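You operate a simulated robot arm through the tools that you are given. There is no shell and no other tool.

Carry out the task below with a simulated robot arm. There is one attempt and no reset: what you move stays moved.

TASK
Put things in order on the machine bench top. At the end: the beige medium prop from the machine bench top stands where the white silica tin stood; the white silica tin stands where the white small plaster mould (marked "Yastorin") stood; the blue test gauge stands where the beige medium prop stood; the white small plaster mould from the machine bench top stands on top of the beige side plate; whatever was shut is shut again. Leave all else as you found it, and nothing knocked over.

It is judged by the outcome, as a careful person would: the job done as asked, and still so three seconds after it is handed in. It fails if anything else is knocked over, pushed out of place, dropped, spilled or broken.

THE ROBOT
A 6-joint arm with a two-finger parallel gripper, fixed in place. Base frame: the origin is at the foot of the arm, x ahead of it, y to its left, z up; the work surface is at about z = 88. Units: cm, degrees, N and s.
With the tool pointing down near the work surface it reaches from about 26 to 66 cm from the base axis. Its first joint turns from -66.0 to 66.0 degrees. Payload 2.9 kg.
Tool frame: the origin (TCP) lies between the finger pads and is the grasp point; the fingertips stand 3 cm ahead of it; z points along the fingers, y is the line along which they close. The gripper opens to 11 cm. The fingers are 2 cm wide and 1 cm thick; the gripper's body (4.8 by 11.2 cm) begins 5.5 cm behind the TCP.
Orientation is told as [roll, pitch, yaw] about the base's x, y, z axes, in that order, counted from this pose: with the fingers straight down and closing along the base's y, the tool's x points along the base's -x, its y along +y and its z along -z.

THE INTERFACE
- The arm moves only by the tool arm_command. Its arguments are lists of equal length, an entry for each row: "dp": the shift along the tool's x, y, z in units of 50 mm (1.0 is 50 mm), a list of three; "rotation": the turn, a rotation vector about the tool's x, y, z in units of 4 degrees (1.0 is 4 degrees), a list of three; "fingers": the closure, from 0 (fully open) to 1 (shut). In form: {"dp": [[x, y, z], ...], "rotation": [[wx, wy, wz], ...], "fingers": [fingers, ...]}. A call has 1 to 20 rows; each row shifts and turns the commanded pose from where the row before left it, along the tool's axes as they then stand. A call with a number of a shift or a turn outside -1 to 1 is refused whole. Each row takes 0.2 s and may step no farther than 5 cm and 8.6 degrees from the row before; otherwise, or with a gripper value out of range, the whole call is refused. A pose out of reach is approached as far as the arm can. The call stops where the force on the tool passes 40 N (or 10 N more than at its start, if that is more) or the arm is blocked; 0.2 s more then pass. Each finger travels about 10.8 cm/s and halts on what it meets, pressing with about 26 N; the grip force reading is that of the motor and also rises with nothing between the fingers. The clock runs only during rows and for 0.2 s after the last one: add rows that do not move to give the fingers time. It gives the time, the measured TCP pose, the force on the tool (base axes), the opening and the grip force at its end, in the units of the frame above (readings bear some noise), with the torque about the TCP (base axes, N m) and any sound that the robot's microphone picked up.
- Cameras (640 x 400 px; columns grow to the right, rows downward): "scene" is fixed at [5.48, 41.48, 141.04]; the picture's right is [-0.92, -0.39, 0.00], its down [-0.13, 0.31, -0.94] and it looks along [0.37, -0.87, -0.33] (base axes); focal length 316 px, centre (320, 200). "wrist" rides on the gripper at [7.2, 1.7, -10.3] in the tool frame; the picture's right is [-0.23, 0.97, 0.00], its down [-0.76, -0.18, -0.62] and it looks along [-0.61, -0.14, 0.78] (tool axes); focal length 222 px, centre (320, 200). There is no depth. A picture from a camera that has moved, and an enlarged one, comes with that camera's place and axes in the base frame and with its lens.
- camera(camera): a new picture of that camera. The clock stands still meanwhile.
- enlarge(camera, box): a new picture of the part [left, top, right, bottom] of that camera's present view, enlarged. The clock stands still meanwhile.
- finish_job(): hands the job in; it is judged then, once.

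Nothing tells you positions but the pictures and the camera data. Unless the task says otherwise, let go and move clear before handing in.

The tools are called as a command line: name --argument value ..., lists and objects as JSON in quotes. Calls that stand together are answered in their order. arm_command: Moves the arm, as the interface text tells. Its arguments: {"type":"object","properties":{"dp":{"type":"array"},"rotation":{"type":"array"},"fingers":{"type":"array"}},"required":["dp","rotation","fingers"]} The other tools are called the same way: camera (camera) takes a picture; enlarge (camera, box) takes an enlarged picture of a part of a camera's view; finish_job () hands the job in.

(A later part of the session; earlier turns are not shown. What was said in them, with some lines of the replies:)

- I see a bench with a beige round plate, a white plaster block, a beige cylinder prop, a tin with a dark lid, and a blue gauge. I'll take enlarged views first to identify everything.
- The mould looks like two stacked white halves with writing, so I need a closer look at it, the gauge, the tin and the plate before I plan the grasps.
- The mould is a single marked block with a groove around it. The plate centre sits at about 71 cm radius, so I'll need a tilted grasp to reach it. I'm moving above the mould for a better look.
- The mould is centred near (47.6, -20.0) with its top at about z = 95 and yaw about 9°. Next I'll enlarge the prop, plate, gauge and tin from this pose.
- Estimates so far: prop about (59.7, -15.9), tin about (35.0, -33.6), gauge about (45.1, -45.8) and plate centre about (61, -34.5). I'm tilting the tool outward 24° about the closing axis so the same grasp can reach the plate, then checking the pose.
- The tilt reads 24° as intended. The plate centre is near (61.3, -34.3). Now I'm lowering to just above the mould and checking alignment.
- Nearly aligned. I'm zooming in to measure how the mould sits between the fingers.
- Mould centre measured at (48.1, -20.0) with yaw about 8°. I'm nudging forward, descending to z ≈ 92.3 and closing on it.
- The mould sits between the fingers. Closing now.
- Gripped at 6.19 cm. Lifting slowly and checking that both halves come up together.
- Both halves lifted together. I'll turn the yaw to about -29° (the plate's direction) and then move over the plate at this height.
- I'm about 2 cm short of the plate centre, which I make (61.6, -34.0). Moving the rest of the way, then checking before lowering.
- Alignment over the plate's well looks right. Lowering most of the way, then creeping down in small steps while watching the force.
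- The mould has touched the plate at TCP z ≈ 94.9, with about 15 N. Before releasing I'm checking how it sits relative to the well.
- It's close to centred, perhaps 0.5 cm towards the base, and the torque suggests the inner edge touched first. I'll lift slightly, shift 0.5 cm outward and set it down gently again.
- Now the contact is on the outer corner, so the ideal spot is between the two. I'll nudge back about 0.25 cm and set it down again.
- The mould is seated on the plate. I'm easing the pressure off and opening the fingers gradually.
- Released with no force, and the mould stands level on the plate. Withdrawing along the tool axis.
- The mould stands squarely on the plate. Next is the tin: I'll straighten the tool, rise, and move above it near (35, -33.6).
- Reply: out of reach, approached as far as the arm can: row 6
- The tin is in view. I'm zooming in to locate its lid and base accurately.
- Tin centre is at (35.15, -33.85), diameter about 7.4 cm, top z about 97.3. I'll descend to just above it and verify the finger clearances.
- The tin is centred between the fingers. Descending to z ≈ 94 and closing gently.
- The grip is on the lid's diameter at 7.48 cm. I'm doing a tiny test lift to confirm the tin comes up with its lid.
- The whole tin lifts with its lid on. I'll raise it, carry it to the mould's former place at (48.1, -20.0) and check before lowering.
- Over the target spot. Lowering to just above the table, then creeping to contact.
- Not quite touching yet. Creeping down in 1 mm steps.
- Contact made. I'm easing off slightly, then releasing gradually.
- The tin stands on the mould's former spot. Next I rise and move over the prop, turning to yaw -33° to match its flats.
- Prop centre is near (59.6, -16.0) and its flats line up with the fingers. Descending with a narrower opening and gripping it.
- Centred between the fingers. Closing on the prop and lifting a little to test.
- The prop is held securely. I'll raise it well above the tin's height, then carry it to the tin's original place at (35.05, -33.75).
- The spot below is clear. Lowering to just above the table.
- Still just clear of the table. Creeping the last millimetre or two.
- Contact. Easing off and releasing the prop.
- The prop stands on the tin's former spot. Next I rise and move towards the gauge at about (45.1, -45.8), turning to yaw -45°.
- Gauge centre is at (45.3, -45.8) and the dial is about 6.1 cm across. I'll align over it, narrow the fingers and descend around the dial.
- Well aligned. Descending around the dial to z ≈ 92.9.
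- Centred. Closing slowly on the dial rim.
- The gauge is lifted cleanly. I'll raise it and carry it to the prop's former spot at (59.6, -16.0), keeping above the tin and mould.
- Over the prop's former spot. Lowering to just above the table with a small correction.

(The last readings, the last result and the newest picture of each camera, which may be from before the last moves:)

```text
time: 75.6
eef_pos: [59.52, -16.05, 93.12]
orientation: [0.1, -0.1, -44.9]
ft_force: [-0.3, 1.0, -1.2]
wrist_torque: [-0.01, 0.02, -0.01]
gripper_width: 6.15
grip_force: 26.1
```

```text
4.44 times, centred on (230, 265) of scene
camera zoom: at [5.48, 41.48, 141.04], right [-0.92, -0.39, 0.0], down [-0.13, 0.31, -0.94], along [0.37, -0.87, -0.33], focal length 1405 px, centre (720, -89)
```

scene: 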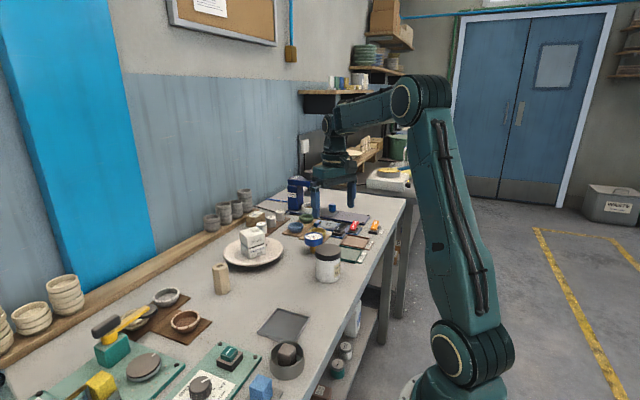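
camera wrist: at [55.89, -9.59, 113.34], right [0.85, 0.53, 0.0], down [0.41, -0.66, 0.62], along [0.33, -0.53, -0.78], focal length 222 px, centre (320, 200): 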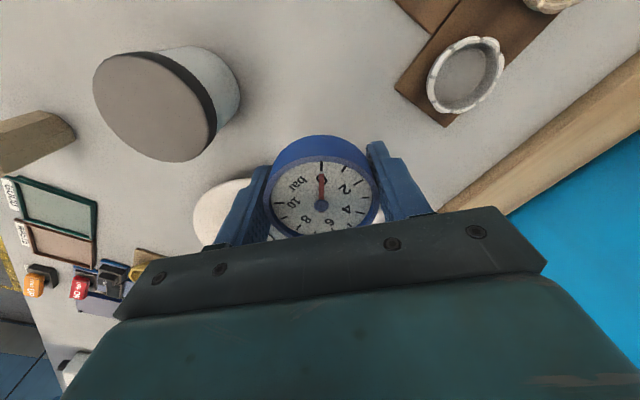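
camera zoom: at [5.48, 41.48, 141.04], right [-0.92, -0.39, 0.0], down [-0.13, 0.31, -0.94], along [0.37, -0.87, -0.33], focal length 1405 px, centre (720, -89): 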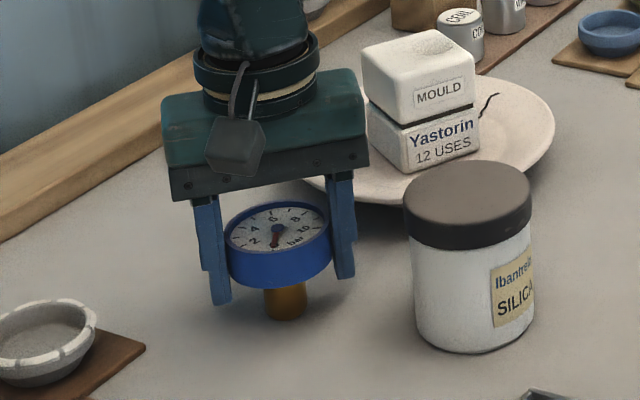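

Not touching yet. Creeping further in sub-millimetre steps.

arm_command --dp '[[0, 0, 0.015], [0, 0, 0.015], [0, 0, 0]]' --rotation '[[0, 0, 0], [0, 0, 0], [0, 0, 0]]' --fingers '[1, 1, 1]'

arm_command --dp '[[0, 0, 0.015], [0, 0, 0]]' --rotation '[[0, 0, 0], [0, 0, 0]]' --fingers '[1, 1]'

```text
time: 76.4
eef_pos: [59.56, -15.84, 92.99]
orientation: [0.0, 0.0, -45.0]
ft_force: [-0.3, 1.6, 5.5]
wrist_torque: [0.02, 0.06, -0.01]
gripper_width: 6.14
grip_force: 25.7
```

```text
time: 77.0
eef_pos: [59.68, -15.9, 92.95]
orientation: [0.1, 0.1, -44.9]
ft_force: [-5.2, 3.5, 14.2]
wrist_torque: [0.15, 0.24, -0.02]
gripper_width: 6.15
grip_force: 26.3
```

Contact with the bench. Easing off and releasing the gauge slowly.

arm_command --dp '[[0, 0, -0.02], [0, 0, 0], [0, 0, 0], [0, 0, 0], [0, 0, 0], [0, 0, 0], [0, 0, 0], [0, 0, 0]]' --rotation '[[0, 0, 0], [0, 0, 0], [0, 0, 0], [0, 0, 0], [0, 0, 0], [0, 0, 0], [0, 0, 0], [0, 0, 0]]' --fingers '[1, 0.45, 0.44, 0.42, 0.39, 0.35, 0.3, 0.25]'

enlarge --camera "scene" --box '[180, 220, 280, 310]'

camera --camera "wrist"

```text
time: 78.8
eef_pos: [59.42, -15.98, 92.84]
orientation: [0.0, -0.1, -45.0]
ft_force: [0.1, 0.9, 0.6]
wrist_torque: [0.0, 0.01, 0.01]
gripper_width: 8.23
grip_force: 0.0
```

```text
4.44 times, centred on (230, 265) of scene
camera zoom: at [5.48, 41.48, 141.04], right [-0.92, -0.39, 0.0], down [-0.13, 0.31, -0.94], along [0.37, -0.87, -0.33], focal length 1405 px, centre (720, -89)
```

zoom: 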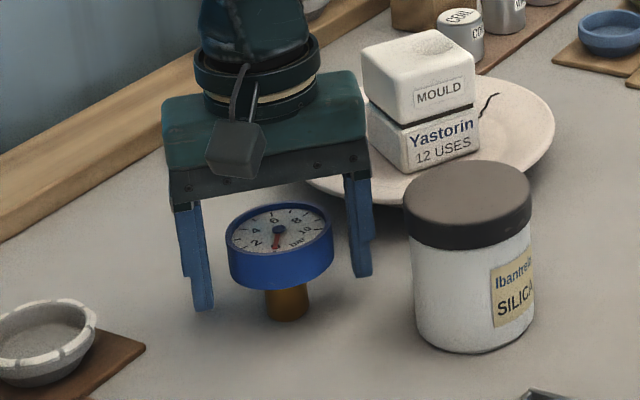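

```text
taken
camera wrist: at [55.6, -9.77, 103.29], right [0.85, 0.53, 0.0], down [0.41, -0.66, 0.62], along [0.33, -0.53, -0.78], focal length 222 px, centre (320, 200)
```

wrist: 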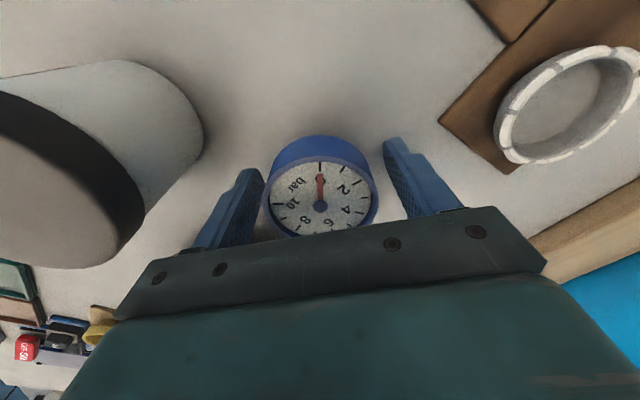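

The gauge stands by itself. Withdrawing straight up, then moving back clear of everything for a final check.

arm_command --dp '[[0, 0, -0.1], [0, 0, -0.2], [0, 0, -0.4], [0, 0, -0.5], [0, 0, -0.5], [0, 0, -0.5], [0.4, 0, -0.4], [0.6, 0, -0.3], [0.6, 0, 0], [0.6, 0, 0], [0, 0, 0]]' --rotation '[[0, 0, 0], [0, 0, 0], [0, 0, 0], [0, 0, 0], [0, 0, 0], [0, 0, 0], [0, 0, 0], [0, 0, 0], [0, 0, 0], [0, 0, 0], [0, 0, 0]]' --fingers '[0.23, 0.23, 0.23, 0.23, 0.23, 0.2, 0.1, 0, 0, 0, 0]'

camera --camera "scene"

enlarge --camera "scene" --box '[180, 190, 380, 310]'

camera --camera "wrist"

```text
time: 81.2
eef_pos: [51.79, -8.3, 107.4]
orientation: [0.1, -0.1, -45.0]
ft_force: [-0.7, -0.6, 0.0]
wrist_torque: [0.0, 0.0, -0.01]
gripper_width: 11.01
grip_force: 0.0
```

```text
taken
```

scene: 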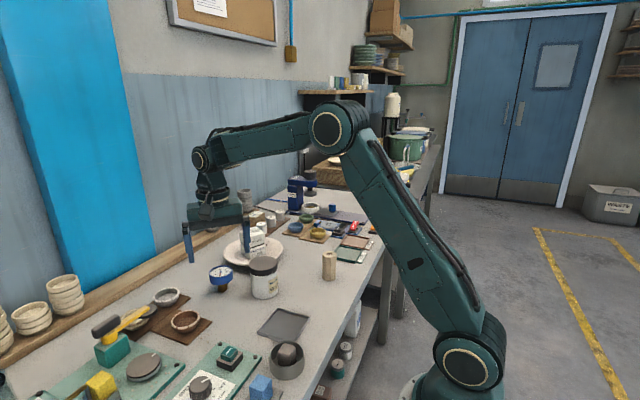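

```text
3.20 times, centred on (280, 250) of scene
camera zoom: at [5.47, 41.48, 141.04], right [-0.92, -0.39, 0.0], down [-0.13, 0.31, -0.94], along [0.37, -0.87, -0.33], focal length 1012 px, centre (448, 40)
```

zoom: 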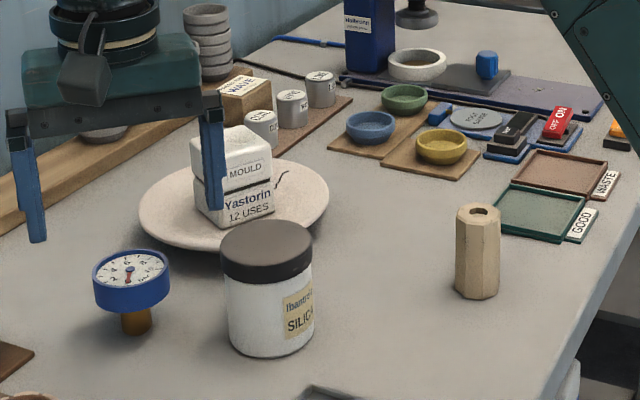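

```text
taken
camera wrist: at [47.89, -2.09, 117.73], right [0.85, 0.53, 0.0], down [0.41, -0.66, 0.62], along [0.33, -0.53, -0.78], focal length 222 px, centre (320, 200)
```

wrist: 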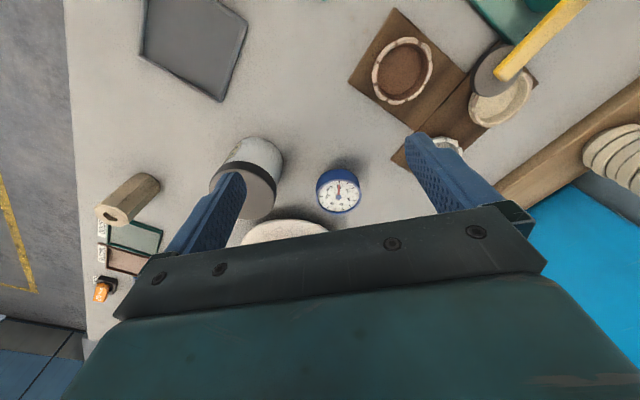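

All four items stand where required. For precision, I'll compare the final spots with the originals using the same zoom windows as at the start.

enlarge --camera "scene" --box '[245, 255, 293, 305]'

enlarge --camera "scene" --box '[300, 225, 350, 290]'

enlarge --camera "scene" --box '[205, 255, 240, 300]'

enlarge --camera "scene" --box '[290, 170, 390, 260]'

enlarge --camera "scene" --box '[0, 260, 320, 400]'

```text
8.00 times, centred on (269, 280) of scene
camera zoom: at [5.47, 41.48, 141.04], right [-0.92, -0.39, 0.0], down [-0.13, 0.31, -0.94], along [0.37, -0.87, -0.33], focal length 2529 px, centre (728, -440)
```

zoom: 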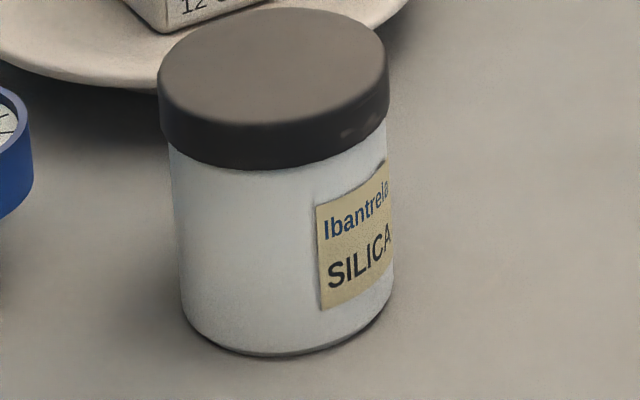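

```text
6.15 times, centred on (325, 258) of scene
camera zoom: at [5.47, 41.48, 141.04], right [-0.92, -0.39, 0.0], down [-0.13, 0.31, -0.94], along [0.37, -0.87, -0.33], focal length 1946 px, centre (289, -154)
```

zoom: 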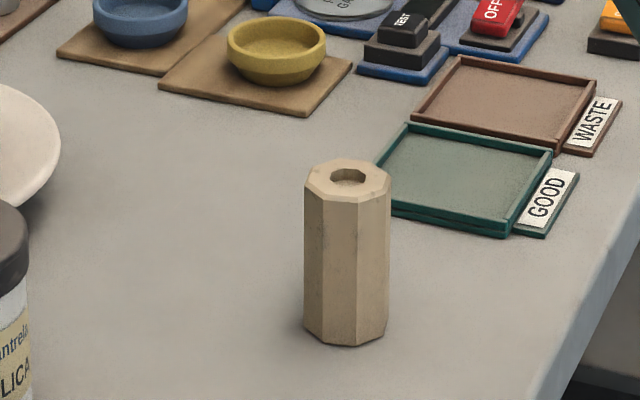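

```text
8.89 times, centred on (222, 278) of scene
camera zoom: at [5.47, 41.48, 141.04], right [-0.92, -0.39, 0.0], down [-0.13, 0.31, -0.94], along [0.37, -0.87, -0.33], focal length 2810 px, centre (1187, -489)
```

zoom: 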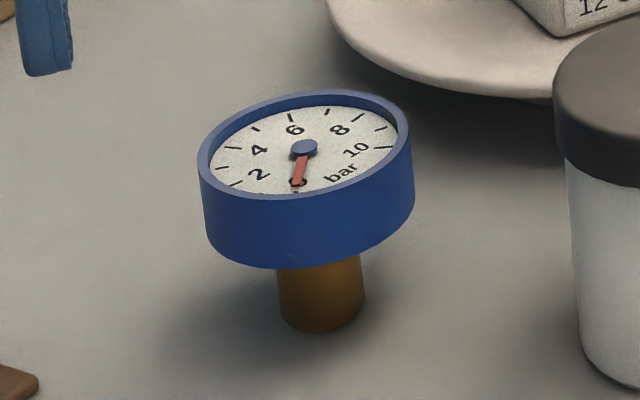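

```text
4.44 times, centred on (340, 215) of scene
camera zoom: at [5.47, 41.48, 141.04], right [-0.92, -0.39, 0.0], down [-0.13, 0.31, -0.94], along [0.37, -0.87, -0.33], focal length 1405 px, centre (231, 133)
```

zoom: 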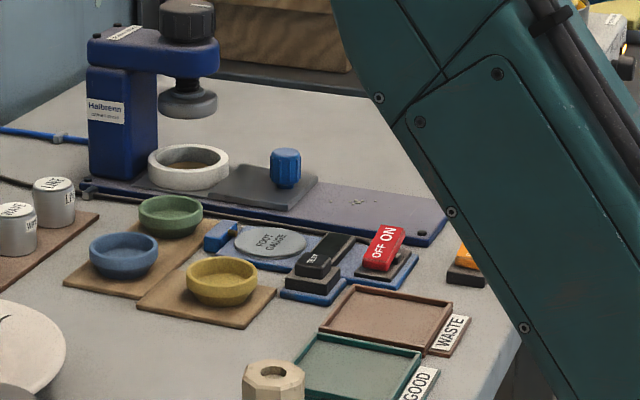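

```text
2.00 times, centred on (160, 330) of scene
camera zoom: at [5.47, 41.48, 141.04], right [-0.92, -0.39, 0.0], down [-0.13, 0.31, -0.94], along [0.37, -0.87, -0.33], focal length 632 px, centre (640, -60)
```

zoom: 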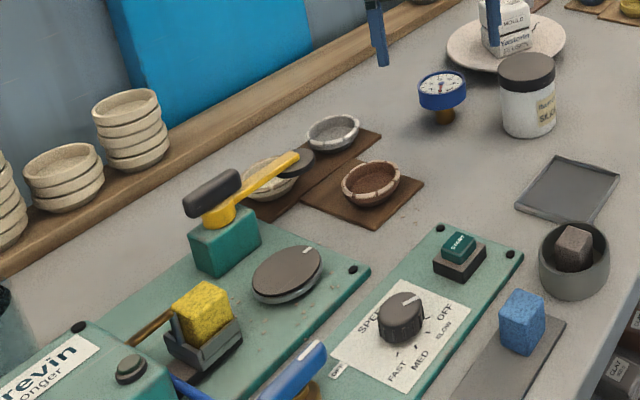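

Everything matches to within about a centimetre, and nothing else has shifted. I'm raising the arm to its starting area and waiting a moment to confirm that everything stays stable.

arm_command --dp '[[0.2, 0, -0.5], [0.3, 0, -0.5], [0.3, 0, -0.5], [0.2, 0, -0.5], [0, 0, 0], [0, 0, 0], [0, 0, 0], [0, 0, 0], [0, 0, 0], [0, 0, 0], [0, 0, 0], [0, 0, 0], [0, 0, 0], [0, 0, 0]]' --rotation '[[0, 0, 0], [0, 0, 0], [0, 0, 0], [0, 0, 0], [0, 0, 0], [0, 0, 0], [0, 0, 0], [0, 0, 0], [0, 0, 0], [0, 0, 0], [0, 0, 0], [0, 0, 0], [0, 0, 0], [0, 0, 0]]' --fingers '[0, 0, 0, 0, 0, 0, 0, 0, 0, 0, 0, 0, 0, 0]'

camera --camera "scene"

enlarge --camera "scene" --box '[190, 170, 400, 301]'

camera --camera "wrist"

```text
time: 84.2
eef_pos: [48.13, -4.63, 117.44]
orientation: [0.0, 0.0, -45.0]
ft_force: [0.2, 0.0, -0.5]
wrist_torque: [0.02, 0.02, 0.03]
gripper_width: 10.99
grip_force: 0.1
```

```text
taken
```

scene: 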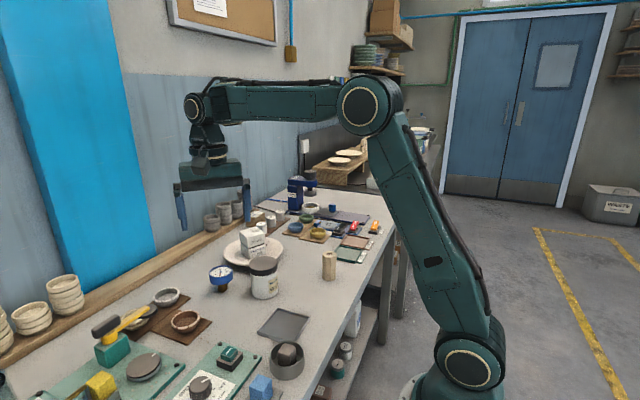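

```text
3.05 times, centred on (295, 236) of scene
camera zoom: at [5.48, 41.48, 141.04], right [-0.92, -0.39, 0.0], down [-0.13, 0.31, -0.94], along [0.37, -0.87, -0.33], focal length 964 px, centre (396, 92)
```

zoom: 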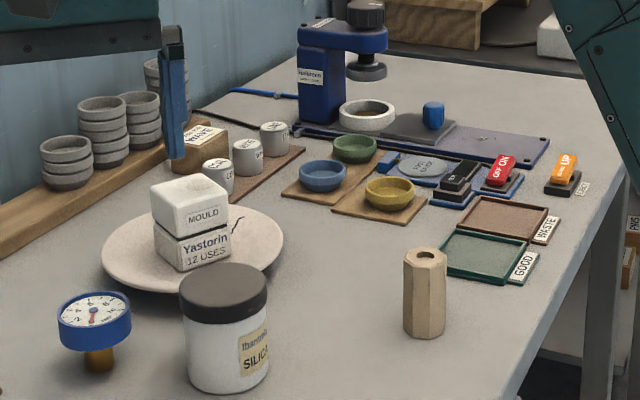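

```text
taken
camera wrist: at [44.22, 1.66, 127.81], right [0.85, 0.53, 0.0], down [0.41, -0.66, 0.62], along [0.33, -0.53, -0.78], focal length 222 px, centre (320, 200)
```

wrist: 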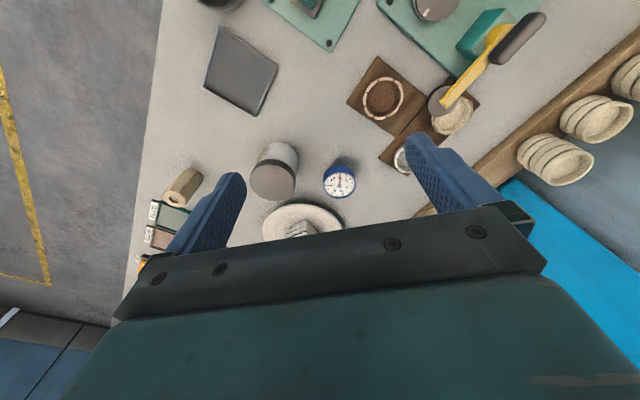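

The mould is on the plate and the tin is where the mould stood. The prop is where the tin stood, and the gauge is where the prop stood. The tin's lid is on, everything is upright and stable, the neighbouring items haven't moved, and the arm is clear, so I'm handing in.

finish_job

```text
The job is handed in.
```

The bench is rearranged as you asked, and I've handed the job in. I don't have a verdict back yet.

- **White plaster mould ("Yastorin"):** standing level near the centre of the beige side plate.
- **White silica tin:** standing where the mould stood, about 1 cm off the exact spot by my measurements. Its lid stayed on throughout.
- **Beige prop:** standing where the tin stood, within about 1 cm.
- **Blue test gauge:** standing where the prop stood, within about 1 cm.

My last pictures, taken about two seconds after the arm moved clear, show everything upright. Nothing else on the bench appears to have shifted.
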